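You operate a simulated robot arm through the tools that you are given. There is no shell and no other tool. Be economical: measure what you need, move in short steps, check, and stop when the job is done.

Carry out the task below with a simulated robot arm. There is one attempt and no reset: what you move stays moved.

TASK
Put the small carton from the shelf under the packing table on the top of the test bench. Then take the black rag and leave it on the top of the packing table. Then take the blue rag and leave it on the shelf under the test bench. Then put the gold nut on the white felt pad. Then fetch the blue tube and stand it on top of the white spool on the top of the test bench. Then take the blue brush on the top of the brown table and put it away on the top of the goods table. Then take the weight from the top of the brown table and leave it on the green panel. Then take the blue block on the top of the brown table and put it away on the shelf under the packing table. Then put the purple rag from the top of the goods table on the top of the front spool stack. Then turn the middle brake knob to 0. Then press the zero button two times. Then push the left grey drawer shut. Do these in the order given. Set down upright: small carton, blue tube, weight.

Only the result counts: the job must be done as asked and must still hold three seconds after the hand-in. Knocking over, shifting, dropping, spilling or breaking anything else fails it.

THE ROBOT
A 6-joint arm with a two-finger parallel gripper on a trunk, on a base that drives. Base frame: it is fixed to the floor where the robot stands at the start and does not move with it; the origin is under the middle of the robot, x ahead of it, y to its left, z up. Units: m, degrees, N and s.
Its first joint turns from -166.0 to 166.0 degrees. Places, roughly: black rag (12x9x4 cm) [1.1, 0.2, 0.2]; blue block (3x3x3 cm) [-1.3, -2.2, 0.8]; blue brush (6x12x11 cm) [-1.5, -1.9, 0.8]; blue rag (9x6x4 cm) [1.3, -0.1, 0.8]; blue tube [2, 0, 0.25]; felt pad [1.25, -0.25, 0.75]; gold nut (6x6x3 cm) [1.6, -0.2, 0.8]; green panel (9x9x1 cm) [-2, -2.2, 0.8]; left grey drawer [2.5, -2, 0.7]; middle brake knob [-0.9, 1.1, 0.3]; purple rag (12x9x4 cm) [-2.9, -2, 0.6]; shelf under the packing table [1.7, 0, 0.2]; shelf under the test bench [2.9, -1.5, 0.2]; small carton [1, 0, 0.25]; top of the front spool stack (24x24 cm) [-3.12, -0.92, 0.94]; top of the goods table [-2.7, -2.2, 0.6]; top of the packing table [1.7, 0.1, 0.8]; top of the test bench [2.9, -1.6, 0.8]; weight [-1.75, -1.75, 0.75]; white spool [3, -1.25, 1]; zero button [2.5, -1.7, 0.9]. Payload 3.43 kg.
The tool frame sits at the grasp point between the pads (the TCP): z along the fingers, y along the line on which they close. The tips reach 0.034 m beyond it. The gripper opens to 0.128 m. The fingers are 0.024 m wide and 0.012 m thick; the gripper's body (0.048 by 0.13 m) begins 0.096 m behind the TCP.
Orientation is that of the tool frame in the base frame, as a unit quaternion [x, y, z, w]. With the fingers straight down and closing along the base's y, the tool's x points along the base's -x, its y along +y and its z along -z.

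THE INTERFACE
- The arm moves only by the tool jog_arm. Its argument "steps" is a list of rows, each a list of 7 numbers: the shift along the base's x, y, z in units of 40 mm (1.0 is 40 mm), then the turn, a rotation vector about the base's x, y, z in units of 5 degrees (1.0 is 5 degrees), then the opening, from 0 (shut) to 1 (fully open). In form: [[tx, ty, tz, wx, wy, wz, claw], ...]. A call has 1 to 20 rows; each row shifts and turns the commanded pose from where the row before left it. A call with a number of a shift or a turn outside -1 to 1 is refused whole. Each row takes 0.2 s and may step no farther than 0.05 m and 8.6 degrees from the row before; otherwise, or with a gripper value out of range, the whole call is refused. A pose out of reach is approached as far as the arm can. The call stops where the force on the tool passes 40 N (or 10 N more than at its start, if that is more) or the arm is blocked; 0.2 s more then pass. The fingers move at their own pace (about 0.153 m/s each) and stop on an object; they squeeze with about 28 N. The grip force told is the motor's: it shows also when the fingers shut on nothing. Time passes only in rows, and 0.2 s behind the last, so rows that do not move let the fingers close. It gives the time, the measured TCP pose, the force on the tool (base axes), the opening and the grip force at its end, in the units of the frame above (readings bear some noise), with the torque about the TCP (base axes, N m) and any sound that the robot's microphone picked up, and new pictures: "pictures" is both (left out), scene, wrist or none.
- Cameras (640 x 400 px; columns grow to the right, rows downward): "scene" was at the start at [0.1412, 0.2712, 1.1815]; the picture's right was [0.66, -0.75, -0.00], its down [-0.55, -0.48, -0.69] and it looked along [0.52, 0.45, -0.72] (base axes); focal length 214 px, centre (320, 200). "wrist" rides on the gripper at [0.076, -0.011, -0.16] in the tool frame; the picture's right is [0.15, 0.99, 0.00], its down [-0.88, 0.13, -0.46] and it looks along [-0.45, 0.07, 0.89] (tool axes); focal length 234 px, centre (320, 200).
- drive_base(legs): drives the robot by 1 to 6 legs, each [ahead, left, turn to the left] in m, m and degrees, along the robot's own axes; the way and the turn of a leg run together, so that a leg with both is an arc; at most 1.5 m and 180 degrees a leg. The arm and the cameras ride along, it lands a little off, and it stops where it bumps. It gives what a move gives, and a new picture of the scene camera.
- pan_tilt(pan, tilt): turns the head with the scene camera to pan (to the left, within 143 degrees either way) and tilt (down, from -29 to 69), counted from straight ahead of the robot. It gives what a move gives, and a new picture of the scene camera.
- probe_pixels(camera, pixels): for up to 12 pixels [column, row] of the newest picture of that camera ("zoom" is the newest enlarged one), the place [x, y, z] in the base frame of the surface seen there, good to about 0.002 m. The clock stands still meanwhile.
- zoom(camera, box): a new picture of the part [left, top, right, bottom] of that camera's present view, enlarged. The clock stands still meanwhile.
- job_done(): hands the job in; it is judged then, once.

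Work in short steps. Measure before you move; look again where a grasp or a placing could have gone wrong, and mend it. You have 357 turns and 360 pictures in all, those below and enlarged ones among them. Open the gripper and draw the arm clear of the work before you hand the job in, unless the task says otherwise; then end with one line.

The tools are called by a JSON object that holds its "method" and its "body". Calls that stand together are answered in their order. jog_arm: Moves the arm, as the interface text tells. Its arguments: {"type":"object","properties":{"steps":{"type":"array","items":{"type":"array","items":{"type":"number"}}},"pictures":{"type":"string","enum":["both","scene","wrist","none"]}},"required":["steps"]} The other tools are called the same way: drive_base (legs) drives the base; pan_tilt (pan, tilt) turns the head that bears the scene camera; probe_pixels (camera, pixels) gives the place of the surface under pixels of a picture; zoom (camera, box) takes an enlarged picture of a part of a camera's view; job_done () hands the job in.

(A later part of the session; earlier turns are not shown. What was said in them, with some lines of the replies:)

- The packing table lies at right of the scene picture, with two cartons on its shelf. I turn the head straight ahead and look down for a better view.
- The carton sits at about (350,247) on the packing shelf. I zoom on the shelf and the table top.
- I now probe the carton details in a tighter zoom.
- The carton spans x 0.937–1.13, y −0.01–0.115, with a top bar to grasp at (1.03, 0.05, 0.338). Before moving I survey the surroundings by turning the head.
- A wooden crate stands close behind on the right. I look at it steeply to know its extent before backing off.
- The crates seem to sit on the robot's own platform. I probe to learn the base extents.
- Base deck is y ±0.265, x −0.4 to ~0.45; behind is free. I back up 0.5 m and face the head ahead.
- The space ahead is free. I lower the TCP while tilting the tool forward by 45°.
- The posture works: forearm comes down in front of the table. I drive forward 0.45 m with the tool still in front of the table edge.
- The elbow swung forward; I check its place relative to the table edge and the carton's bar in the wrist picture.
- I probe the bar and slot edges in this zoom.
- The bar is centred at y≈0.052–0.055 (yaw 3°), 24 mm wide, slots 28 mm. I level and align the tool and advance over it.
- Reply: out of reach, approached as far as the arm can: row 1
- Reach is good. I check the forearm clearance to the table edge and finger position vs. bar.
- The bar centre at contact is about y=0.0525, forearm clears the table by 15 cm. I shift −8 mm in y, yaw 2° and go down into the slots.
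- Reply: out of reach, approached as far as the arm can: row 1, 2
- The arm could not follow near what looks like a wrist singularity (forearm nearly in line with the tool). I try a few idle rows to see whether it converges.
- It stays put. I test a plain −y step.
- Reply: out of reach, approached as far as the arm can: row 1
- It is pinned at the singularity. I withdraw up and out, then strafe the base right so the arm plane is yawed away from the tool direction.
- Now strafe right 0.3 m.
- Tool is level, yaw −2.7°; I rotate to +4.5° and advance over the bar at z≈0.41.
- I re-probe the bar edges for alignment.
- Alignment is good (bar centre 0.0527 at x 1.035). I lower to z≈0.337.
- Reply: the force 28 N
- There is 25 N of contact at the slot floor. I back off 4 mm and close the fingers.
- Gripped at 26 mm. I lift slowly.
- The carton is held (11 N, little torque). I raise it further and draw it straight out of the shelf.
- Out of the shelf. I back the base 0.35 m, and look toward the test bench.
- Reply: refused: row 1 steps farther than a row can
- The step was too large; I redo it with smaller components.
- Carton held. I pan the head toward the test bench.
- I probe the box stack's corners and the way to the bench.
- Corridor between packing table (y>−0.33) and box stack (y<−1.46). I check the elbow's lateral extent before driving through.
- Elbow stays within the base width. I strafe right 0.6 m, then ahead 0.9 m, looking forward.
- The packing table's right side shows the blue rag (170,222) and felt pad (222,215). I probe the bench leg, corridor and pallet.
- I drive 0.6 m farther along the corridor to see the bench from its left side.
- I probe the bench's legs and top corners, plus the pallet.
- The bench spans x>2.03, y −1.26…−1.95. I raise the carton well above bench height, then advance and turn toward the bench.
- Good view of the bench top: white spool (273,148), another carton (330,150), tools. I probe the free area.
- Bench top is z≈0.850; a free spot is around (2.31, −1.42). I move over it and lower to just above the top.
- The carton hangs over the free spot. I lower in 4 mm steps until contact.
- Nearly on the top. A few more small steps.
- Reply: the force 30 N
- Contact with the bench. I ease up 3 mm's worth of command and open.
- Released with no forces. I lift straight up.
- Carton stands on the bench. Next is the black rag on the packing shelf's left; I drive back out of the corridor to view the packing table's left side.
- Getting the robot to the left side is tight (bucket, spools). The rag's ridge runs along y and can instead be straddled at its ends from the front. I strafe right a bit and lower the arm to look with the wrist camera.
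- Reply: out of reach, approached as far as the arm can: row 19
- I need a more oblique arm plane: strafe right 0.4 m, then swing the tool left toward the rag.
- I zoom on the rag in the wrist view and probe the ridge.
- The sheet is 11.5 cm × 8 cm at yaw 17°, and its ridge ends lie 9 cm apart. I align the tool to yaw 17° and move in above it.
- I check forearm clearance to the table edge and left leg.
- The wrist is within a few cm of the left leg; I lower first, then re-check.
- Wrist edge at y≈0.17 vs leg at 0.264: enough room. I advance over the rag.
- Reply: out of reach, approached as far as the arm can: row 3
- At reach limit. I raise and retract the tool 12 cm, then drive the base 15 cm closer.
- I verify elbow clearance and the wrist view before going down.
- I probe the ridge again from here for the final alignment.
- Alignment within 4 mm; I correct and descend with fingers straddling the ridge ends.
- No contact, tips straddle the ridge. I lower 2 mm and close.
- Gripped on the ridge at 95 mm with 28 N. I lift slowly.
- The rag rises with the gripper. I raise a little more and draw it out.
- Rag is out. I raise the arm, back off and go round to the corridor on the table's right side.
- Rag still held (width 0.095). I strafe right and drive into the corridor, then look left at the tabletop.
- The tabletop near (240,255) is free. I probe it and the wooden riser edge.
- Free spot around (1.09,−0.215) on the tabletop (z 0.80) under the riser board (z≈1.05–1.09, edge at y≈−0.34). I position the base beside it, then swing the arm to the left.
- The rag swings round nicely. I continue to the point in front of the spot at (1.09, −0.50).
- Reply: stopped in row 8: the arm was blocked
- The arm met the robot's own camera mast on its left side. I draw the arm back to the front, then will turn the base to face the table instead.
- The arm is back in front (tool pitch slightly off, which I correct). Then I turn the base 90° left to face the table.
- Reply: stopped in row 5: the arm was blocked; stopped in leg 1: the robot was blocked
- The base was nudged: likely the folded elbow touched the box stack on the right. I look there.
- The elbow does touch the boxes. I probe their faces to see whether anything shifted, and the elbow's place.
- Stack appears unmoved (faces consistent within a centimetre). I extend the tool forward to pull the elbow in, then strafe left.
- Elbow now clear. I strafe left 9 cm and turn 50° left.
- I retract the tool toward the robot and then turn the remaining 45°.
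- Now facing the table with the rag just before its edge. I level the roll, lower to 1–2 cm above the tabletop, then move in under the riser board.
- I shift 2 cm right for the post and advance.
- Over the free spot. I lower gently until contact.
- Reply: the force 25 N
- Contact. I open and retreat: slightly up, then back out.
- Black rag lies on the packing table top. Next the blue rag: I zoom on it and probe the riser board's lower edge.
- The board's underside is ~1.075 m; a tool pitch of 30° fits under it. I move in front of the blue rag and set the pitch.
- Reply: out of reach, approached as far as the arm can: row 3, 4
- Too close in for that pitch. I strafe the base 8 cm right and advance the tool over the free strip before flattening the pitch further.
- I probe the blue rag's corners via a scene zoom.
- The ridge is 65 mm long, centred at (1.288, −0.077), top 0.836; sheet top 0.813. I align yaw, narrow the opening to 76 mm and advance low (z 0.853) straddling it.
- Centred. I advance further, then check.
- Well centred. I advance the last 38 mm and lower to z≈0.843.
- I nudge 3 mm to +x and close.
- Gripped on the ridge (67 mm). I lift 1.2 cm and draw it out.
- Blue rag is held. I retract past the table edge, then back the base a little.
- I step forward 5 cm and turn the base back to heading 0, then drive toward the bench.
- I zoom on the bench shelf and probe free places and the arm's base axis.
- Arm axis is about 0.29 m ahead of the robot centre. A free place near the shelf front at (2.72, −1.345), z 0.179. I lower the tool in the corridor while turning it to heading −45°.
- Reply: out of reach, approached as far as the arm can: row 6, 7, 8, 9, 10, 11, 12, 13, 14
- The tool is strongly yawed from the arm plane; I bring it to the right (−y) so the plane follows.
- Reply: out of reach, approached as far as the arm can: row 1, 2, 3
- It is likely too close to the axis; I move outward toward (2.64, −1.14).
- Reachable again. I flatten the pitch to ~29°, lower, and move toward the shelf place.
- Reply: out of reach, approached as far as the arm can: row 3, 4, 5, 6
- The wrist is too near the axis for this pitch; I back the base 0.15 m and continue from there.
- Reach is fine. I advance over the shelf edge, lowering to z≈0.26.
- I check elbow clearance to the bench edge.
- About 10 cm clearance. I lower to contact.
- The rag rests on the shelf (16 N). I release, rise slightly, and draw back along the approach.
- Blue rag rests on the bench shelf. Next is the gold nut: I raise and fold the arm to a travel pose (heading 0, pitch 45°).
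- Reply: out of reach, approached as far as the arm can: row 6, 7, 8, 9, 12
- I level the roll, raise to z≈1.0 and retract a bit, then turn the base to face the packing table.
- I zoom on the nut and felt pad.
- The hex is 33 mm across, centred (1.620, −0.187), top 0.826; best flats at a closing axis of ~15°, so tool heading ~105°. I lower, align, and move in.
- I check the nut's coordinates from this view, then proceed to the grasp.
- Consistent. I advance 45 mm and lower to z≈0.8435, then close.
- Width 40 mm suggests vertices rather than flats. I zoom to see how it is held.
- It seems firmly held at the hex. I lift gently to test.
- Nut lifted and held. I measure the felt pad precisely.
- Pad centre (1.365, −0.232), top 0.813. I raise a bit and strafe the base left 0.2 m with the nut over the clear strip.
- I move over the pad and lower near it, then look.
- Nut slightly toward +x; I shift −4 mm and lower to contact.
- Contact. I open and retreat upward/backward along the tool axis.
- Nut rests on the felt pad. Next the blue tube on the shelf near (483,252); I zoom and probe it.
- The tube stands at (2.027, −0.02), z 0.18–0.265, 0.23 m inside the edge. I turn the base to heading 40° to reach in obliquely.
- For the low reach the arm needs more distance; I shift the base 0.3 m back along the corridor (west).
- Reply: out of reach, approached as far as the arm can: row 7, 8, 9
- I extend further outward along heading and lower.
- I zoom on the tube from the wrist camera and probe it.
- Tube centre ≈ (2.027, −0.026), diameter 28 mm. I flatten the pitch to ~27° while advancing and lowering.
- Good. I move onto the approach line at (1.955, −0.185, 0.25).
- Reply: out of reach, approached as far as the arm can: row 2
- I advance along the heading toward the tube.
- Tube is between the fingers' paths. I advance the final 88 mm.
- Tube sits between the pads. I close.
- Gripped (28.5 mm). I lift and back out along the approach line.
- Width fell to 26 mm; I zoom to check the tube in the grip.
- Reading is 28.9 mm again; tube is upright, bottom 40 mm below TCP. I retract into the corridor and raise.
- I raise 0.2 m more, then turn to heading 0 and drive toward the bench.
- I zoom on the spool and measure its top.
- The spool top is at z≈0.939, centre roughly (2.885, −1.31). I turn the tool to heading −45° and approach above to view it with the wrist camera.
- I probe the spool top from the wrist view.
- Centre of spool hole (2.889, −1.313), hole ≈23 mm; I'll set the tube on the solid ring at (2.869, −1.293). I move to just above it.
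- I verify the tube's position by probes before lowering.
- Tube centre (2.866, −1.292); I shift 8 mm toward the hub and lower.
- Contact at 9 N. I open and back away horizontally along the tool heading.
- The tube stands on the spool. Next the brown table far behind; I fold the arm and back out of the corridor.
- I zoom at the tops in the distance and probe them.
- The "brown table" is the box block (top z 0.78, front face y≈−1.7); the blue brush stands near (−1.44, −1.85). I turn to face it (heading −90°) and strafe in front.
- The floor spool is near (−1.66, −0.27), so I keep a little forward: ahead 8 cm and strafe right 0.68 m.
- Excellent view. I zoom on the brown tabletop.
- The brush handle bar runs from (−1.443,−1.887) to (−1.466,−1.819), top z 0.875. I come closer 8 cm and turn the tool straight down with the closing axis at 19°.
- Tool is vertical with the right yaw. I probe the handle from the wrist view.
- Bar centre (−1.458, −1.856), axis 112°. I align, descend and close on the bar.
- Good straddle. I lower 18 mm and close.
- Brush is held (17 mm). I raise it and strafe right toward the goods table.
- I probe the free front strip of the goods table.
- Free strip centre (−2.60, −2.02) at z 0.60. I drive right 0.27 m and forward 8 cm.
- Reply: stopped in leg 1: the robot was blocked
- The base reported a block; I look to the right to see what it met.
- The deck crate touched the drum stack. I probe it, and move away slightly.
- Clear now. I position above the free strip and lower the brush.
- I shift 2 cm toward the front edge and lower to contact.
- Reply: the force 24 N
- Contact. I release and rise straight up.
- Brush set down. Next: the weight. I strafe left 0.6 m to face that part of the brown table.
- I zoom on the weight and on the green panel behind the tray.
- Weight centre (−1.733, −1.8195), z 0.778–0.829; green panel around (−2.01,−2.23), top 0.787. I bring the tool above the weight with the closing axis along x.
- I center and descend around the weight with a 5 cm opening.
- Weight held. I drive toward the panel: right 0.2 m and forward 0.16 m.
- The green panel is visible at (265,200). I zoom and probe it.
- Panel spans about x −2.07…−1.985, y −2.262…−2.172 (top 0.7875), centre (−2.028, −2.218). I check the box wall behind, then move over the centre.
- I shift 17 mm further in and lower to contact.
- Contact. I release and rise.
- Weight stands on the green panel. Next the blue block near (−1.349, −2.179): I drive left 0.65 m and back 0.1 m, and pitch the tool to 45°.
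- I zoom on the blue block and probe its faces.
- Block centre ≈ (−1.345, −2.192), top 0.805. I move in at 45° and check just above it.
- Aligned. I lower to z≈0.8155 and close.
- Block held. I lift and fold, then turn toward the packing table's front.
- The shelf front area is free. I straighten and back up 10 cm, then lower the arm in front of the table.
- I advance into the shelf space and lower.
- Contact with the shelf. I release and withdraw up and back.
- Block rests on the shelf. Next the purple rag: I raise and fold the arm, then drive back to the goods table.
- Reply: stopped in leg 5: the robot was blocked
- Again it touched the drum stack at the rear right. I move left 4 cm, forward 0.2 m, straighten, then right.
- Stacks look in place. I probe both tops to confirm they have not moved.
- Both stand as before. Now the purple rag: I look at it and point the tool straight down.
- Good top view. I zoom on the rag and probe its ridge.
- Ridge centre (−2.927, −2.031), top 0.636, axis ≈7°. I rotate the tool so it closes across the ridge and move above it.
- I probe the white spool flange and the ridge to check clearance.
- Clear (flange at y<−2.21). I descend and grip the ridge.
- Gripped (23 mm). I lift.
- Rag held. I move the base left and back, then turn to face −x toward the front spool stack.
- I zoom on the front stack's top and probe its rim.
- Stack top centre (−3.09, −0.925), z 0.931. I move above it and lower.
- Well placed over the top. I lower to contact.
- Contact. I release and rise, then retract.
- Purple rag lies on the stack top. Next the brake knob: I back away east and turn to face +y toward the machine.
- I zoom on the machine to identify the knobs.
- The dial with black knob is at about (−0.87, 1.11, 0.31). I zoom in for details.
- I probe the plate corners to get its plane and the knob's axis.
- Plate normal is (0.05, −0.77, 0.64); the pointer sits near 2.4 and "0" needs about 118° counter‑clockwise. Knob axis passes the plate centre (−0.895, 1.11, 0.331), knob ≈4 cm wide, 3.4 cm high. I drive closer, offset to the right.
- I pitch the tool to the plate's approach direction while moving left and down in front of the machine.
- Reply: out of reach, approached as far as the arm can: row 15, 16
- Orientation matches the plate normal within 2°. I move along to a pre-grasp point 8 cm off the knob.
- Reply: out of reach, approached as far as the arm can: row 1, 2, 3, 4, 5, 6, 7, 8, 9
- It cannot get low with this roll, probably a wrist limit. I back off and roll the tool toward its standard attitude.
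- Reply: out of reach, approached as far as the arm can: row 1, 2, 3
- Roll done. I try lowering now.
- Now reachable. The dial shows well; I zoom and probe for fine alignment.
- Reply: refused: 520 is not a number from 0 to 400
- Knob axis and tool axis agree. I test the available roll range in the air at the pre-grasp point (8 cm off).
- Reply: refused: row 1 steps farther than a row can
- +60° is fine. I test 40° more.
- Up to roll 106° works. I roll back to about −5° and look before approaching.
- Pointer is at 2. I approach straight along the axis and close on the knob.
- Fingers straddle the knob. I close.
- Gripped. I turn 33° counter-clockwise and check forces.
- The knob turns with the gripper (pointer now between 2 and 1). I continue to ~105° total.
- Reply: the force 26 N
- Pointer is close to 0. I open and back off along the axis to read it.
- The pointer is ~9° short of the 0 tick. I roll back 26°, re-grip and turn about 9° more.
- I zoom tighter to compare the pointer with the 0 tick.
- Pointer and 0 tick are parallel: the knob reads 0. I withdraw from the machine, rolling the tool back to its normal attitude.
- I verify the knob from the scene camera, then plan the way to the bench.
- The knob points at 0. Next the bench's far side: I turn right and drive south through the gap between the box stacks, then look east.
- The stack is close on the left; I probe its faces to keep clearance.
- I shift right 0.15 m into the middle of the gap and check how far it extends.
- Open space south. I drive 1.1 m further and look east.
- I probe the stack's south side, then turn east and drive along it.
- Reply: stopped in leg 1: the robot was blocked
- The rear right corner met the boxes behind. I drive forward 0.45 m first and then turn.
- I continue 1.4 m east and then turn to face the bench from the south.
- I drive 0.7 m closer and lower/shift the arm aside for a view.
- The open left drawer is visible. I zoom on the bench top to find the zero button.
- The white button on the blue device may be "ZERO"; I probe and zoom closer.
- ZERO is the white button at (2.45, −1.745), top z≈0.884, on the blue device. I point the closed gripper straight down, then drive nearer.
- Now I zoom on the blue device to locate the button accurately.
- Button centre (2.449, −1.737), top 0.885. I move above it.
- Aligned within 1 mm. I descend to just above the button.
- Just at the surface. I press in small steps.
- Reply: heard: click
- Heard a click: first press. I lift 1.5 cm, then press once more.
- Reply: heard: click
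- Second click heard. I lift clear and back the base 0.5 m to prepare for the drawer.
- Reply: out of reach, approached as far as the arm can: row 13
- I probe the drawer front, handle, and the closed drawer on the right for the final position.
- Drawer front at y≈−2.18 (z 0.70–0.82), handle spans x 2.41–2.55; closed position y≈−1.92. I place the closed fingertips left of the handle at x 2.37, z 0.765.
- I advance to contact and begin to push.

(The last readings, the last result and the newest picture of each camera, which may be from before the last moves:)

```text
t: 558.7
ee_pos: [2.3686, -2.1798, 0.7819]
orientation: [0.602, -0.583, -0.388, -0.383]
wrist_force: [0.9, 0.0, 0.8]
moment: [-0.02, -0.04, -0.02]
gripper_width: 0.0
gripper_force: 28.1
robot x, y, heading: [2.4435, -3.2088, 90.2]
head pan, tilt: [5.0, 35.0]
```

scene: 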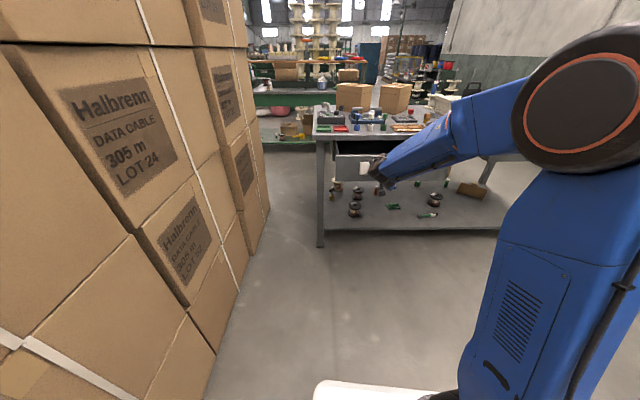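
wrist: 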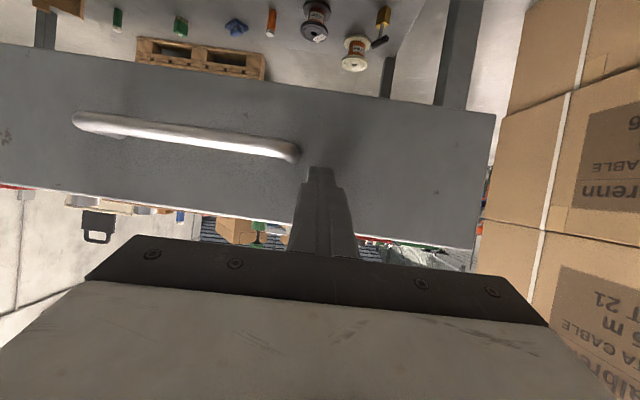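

Little force so far. I keep pushing toward the closed position.

{"method": "jog_arm", "body": {"steps": [[0, 0.5, 0, 0, 0, 0, 0], [0, 0.5, 0, 0, 0, 0, 0], [0, 0.5, 0, 0, 0, 0, 0], [0, 0.5, 0, 0, 0, 0, 0], [0, 0.5, 0, 0, 0, 0, 0], [0, 0.5, 0, 0, 0, 0, 0]]}}

```text
t: 560.1
ee_pos: [2.3702, -2.0593, 0.7805]
orientation: [0.602, -0.583, -0.387, -0.383]
wrist_force: [0.0, 0.1, 0.6]
moment: [-0.04, 0.01, 0.0]
gripper_width: 0.0
gripper_force: 28.1
robot x, y, heading: [2.445, -3.2068, 89.8]
head pan, tilt: [5.0, 35.0]
```

scene: 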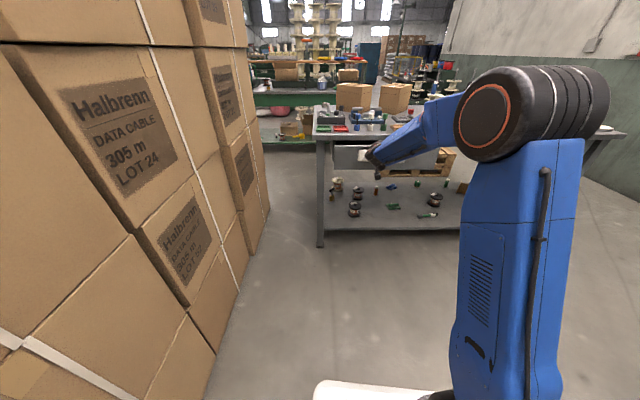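
wrist: 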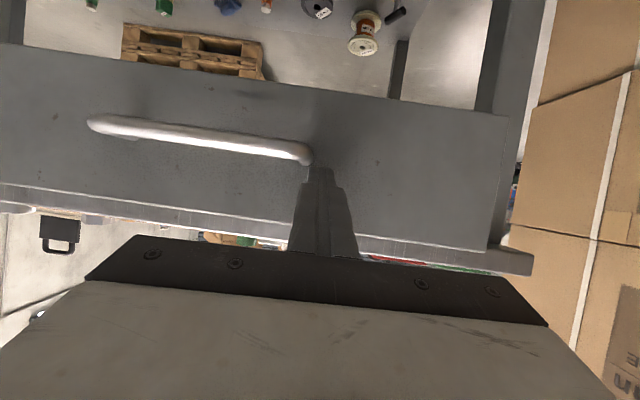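

The drawer slides in freely. I push the remaining ~10 cm in smaller steps.

{"method": "jog_arm", "body": {"steps": [[0, 0.5, 0, 0, 0, 0, 0], [0, 0.5, 0, 0, 0, 0, 0], [0, 0.5, 0, 0, 0, 0, 0], [0, 0.4, 0, 0, 0, 0, 0], [0, 0.3, 0, 0, 0, 0, 0], [0, 0.2, 0, 0, 0, 0, 0]]}}

```text
t: 561.5
ee_pos: [2.3687, -1.9649, 0.7823]
orientation: [0.603, -0.582, -0.388, -0.383]
wrist_force: [-7.3, -0.8, 9.5]
moment: [0.3, 0.09, 0.26]
gripper_width: 0.0
gripper_force: 28.3
robot x, y, heading: [2.446, -3.2074, 89.9]
head pan, tilt: [5.0, 35.0]
```

scene: 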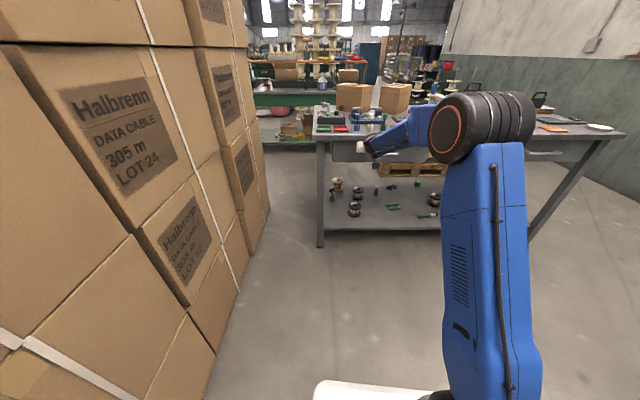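
wrist: 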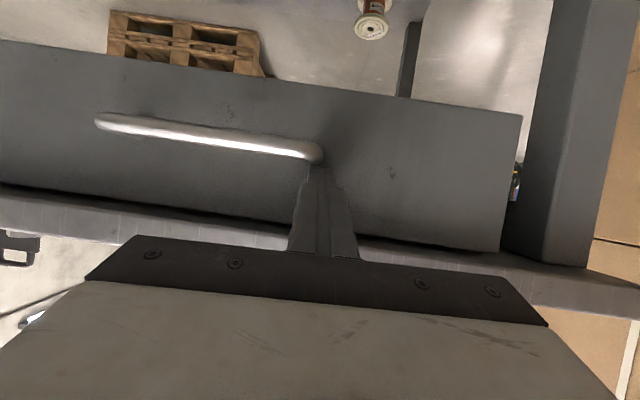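

The handle's end touches the finger from the side (drawer slides at ~95°). I back off, shift 3 cm left, and push again.

{"method": "jog_arm", "body": {"steps": [[0, -0.5, 0, 0, 0, 0, 0], [-0.4, -0.4, 0, 0, 0, 0, 0], [-0.5, 0, -0.1, 0, 0, 0, 0]], "pictures": "wrist"}}

{"method": "probe_pixels", "body": {"camera": "wrist", "pixels": [[250, 180], [200, 90], [380, 150], [450, 150], [200, 200], [420, 215], [300, 130], [560, 230], [100, 210]]}}

```text
t: 562.3
ee_pos: [2.3337, -1.9999, 0.7758]
orientation: [0.602, -0.583, -0.389, -0.383]
wrist_force: [-0.1, 0.2, -0.3]
moment: [-0.01, -0.02, 0.01]
gripper_width: 0.0001
gripper_force: 27.9
robot x, y, heading: [2.4455, -3.2026, 89.6]
head pan, tilt: [5.0, 35.0]
```

wrist: 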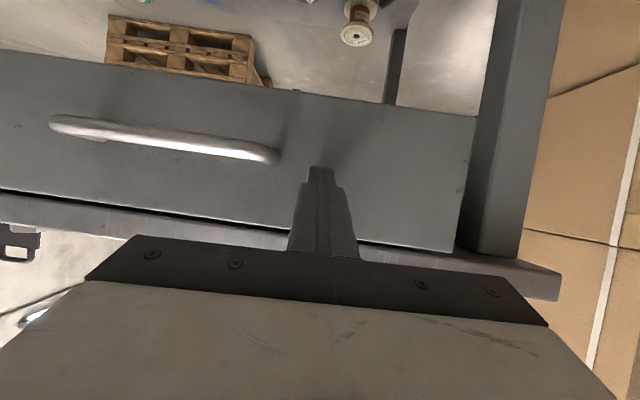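

```text
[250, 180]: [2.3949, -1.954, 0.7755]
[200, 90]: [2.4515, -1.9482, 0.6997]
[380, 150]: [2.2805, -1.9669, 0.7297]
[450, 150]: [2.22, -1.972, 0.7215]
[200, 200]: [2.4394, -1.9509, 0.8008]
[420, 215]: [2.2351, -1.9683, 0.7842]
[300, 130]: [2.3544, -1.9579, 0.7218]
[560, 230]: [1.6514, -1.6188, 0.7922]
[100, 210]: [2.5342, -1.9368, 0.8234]
```

The front is now flush with the bench edge; the right drawer sits ~2 cm deeper. I push on until it resists.

{"method": "jog_arm", "body": {"steps": [[0, 0.3, 0, 0, 0, 0, 0], [0, 0.3, 0, 0, 0, 0, 0], [0, 0.2, 0, 0, 0, 0, 0], [0, 0.2, 0, 0, 0, 0, 0], [0, 0.2, 0, 0, 0, 0, 0]], "pictures": "wrist"}}

```text
t: 563.2
ee_pos: [2.3322, -1.9671, 0.7778]
orientation: [0.603, -0.583, -0.387, -0.382]
wrist_force: [3.4, -21.9, 5.6]
moment: [0.14, 0.03, 0.01]
gripper_width: 0.0001
gripper_force: 28.4
robot x, y, heading: [2.4444, -3.207, 89.9]
head pan, tilt: [5.0, 35.0]
stopped in row 4: the force on the tool passed its limit at 70 N (the readings are from after the stop); the commanded pose is now the measured one
```

wrist: 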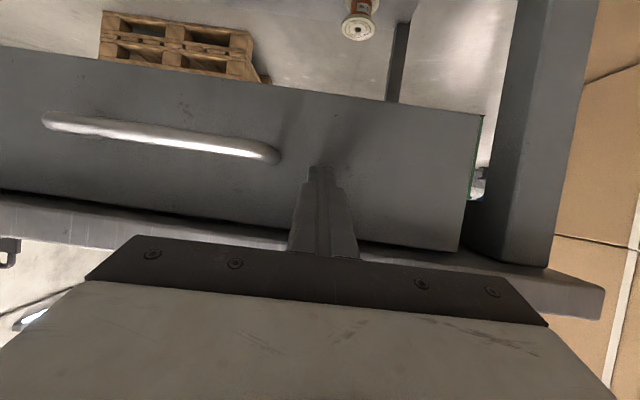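

Strong resistance: the drawer is at its stop. I back off and verify against the right drawer.

{"method": "jog_arm", "body": {"steps": [[0, -0.5, 0, 0, 0, 0, 0], [0, -0.9, 0, 0, 0, 0, 0], [0, -0.9, 0, 0, 0, 0, 0], [0, -0.9, 0.3, 0, 0, 0, 0], [0, -0.9, 0.3, 0, 0, 0, 0], [0, -0.9, 0.3, 0, 0, 0, 0], [0, -0.9, 0.3, 0, 0, 0, 0]]}}

{"method": "probe_pixels", "body": {"camera": "wrist", "pixels": [[200, 130], [300, 140], [260, 110], [100, 130], [380, 150], [250, 180], [30, 110], [60, 110], [200, 175], [20, 130]]}}

```text
t: 564.8
ee_pos: [2.3308, -2.2038, 0.8229]
orientation: [0.604, -0.584, -0.386, -0.381]
wrist_force: [0.4, 0.7, 0.2]
moment: [0.04, -0.02, -0.05]
gripper_width: 0.0
gripper_force: 28.8
robot x, y, heading: [2.443, -3.2071, 90.0]
head pan, tilt: [5.0, 35.0]
no pictures are left
```

```text
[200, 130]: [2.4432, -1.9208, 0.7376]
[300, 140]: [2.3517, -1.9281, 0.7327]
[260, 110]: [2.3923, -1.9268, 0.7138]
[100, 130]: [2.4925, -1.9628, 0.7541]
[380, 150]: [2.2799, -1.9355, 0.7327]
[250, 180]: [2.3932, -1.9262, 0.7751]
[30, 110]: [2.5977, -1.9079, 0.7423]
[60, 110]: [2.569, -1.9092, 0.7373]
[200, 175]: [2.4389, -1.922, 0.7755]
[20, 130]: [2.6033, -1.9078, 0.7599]
```

The drawer face (y −1.921 at x 2.44) is in line with the closed right drawer. I open the gripper and back away before the hand-in.

{"method": "jog_arm", "body": {"steps": [[0, -0.8, 0.3, 0, 0, 0, 0.5], [0, -0.5, 0.5, 0, 0, 0, 0.5], [0, 0, 0.5, 0, 0, 0, 0.5]], "pictures": "none"}}

{"method": "drive_base", "body": {"legs": [[-0.3, 0, 0]]}}

```text
t: 565.6
ee_pos: [2.3329, -2.2544, 0.8755]
orientation: [0.604, -0.584, -0.386, -0.382]
wrist_force: [-0.6, 1.2, -0.6]
moment: [0.02, -0.01, -0.01]
gripper_width: 0.0641
gripper_force: 0.0
robot x, y, heading: [2.4459, -3.2053, 89.8]
head pan, tilt: [5.0, 35.0]
no pictures are left
```

```text
t: 567.7
ee_pos: [2.3299, -2.5524, 0.8765]
orientation: [0.605, -0.581, -0.389, -0.381]
wrist_force: [0.1, -0.2, -0.5]
moment: [0.0, -0.01, -0.01]
gripper_width: 0.0641
gripper_force: 0.0
robot x, y, heading: [2.443, -3.5085, 89.8]
head pan, tilt: [5.0, 35.0]
```

All steps are done and the arm is clear with the gripper open; I hand the job in.

{"method": "job_done", "body": {}}

```text
The job is handed in.
```

I did all twelve steps in the order given and handed the job in with the gripper open and the arm clear; the base and arm brushed boxes and drums several times on the way, and nothing appeared to have moved.
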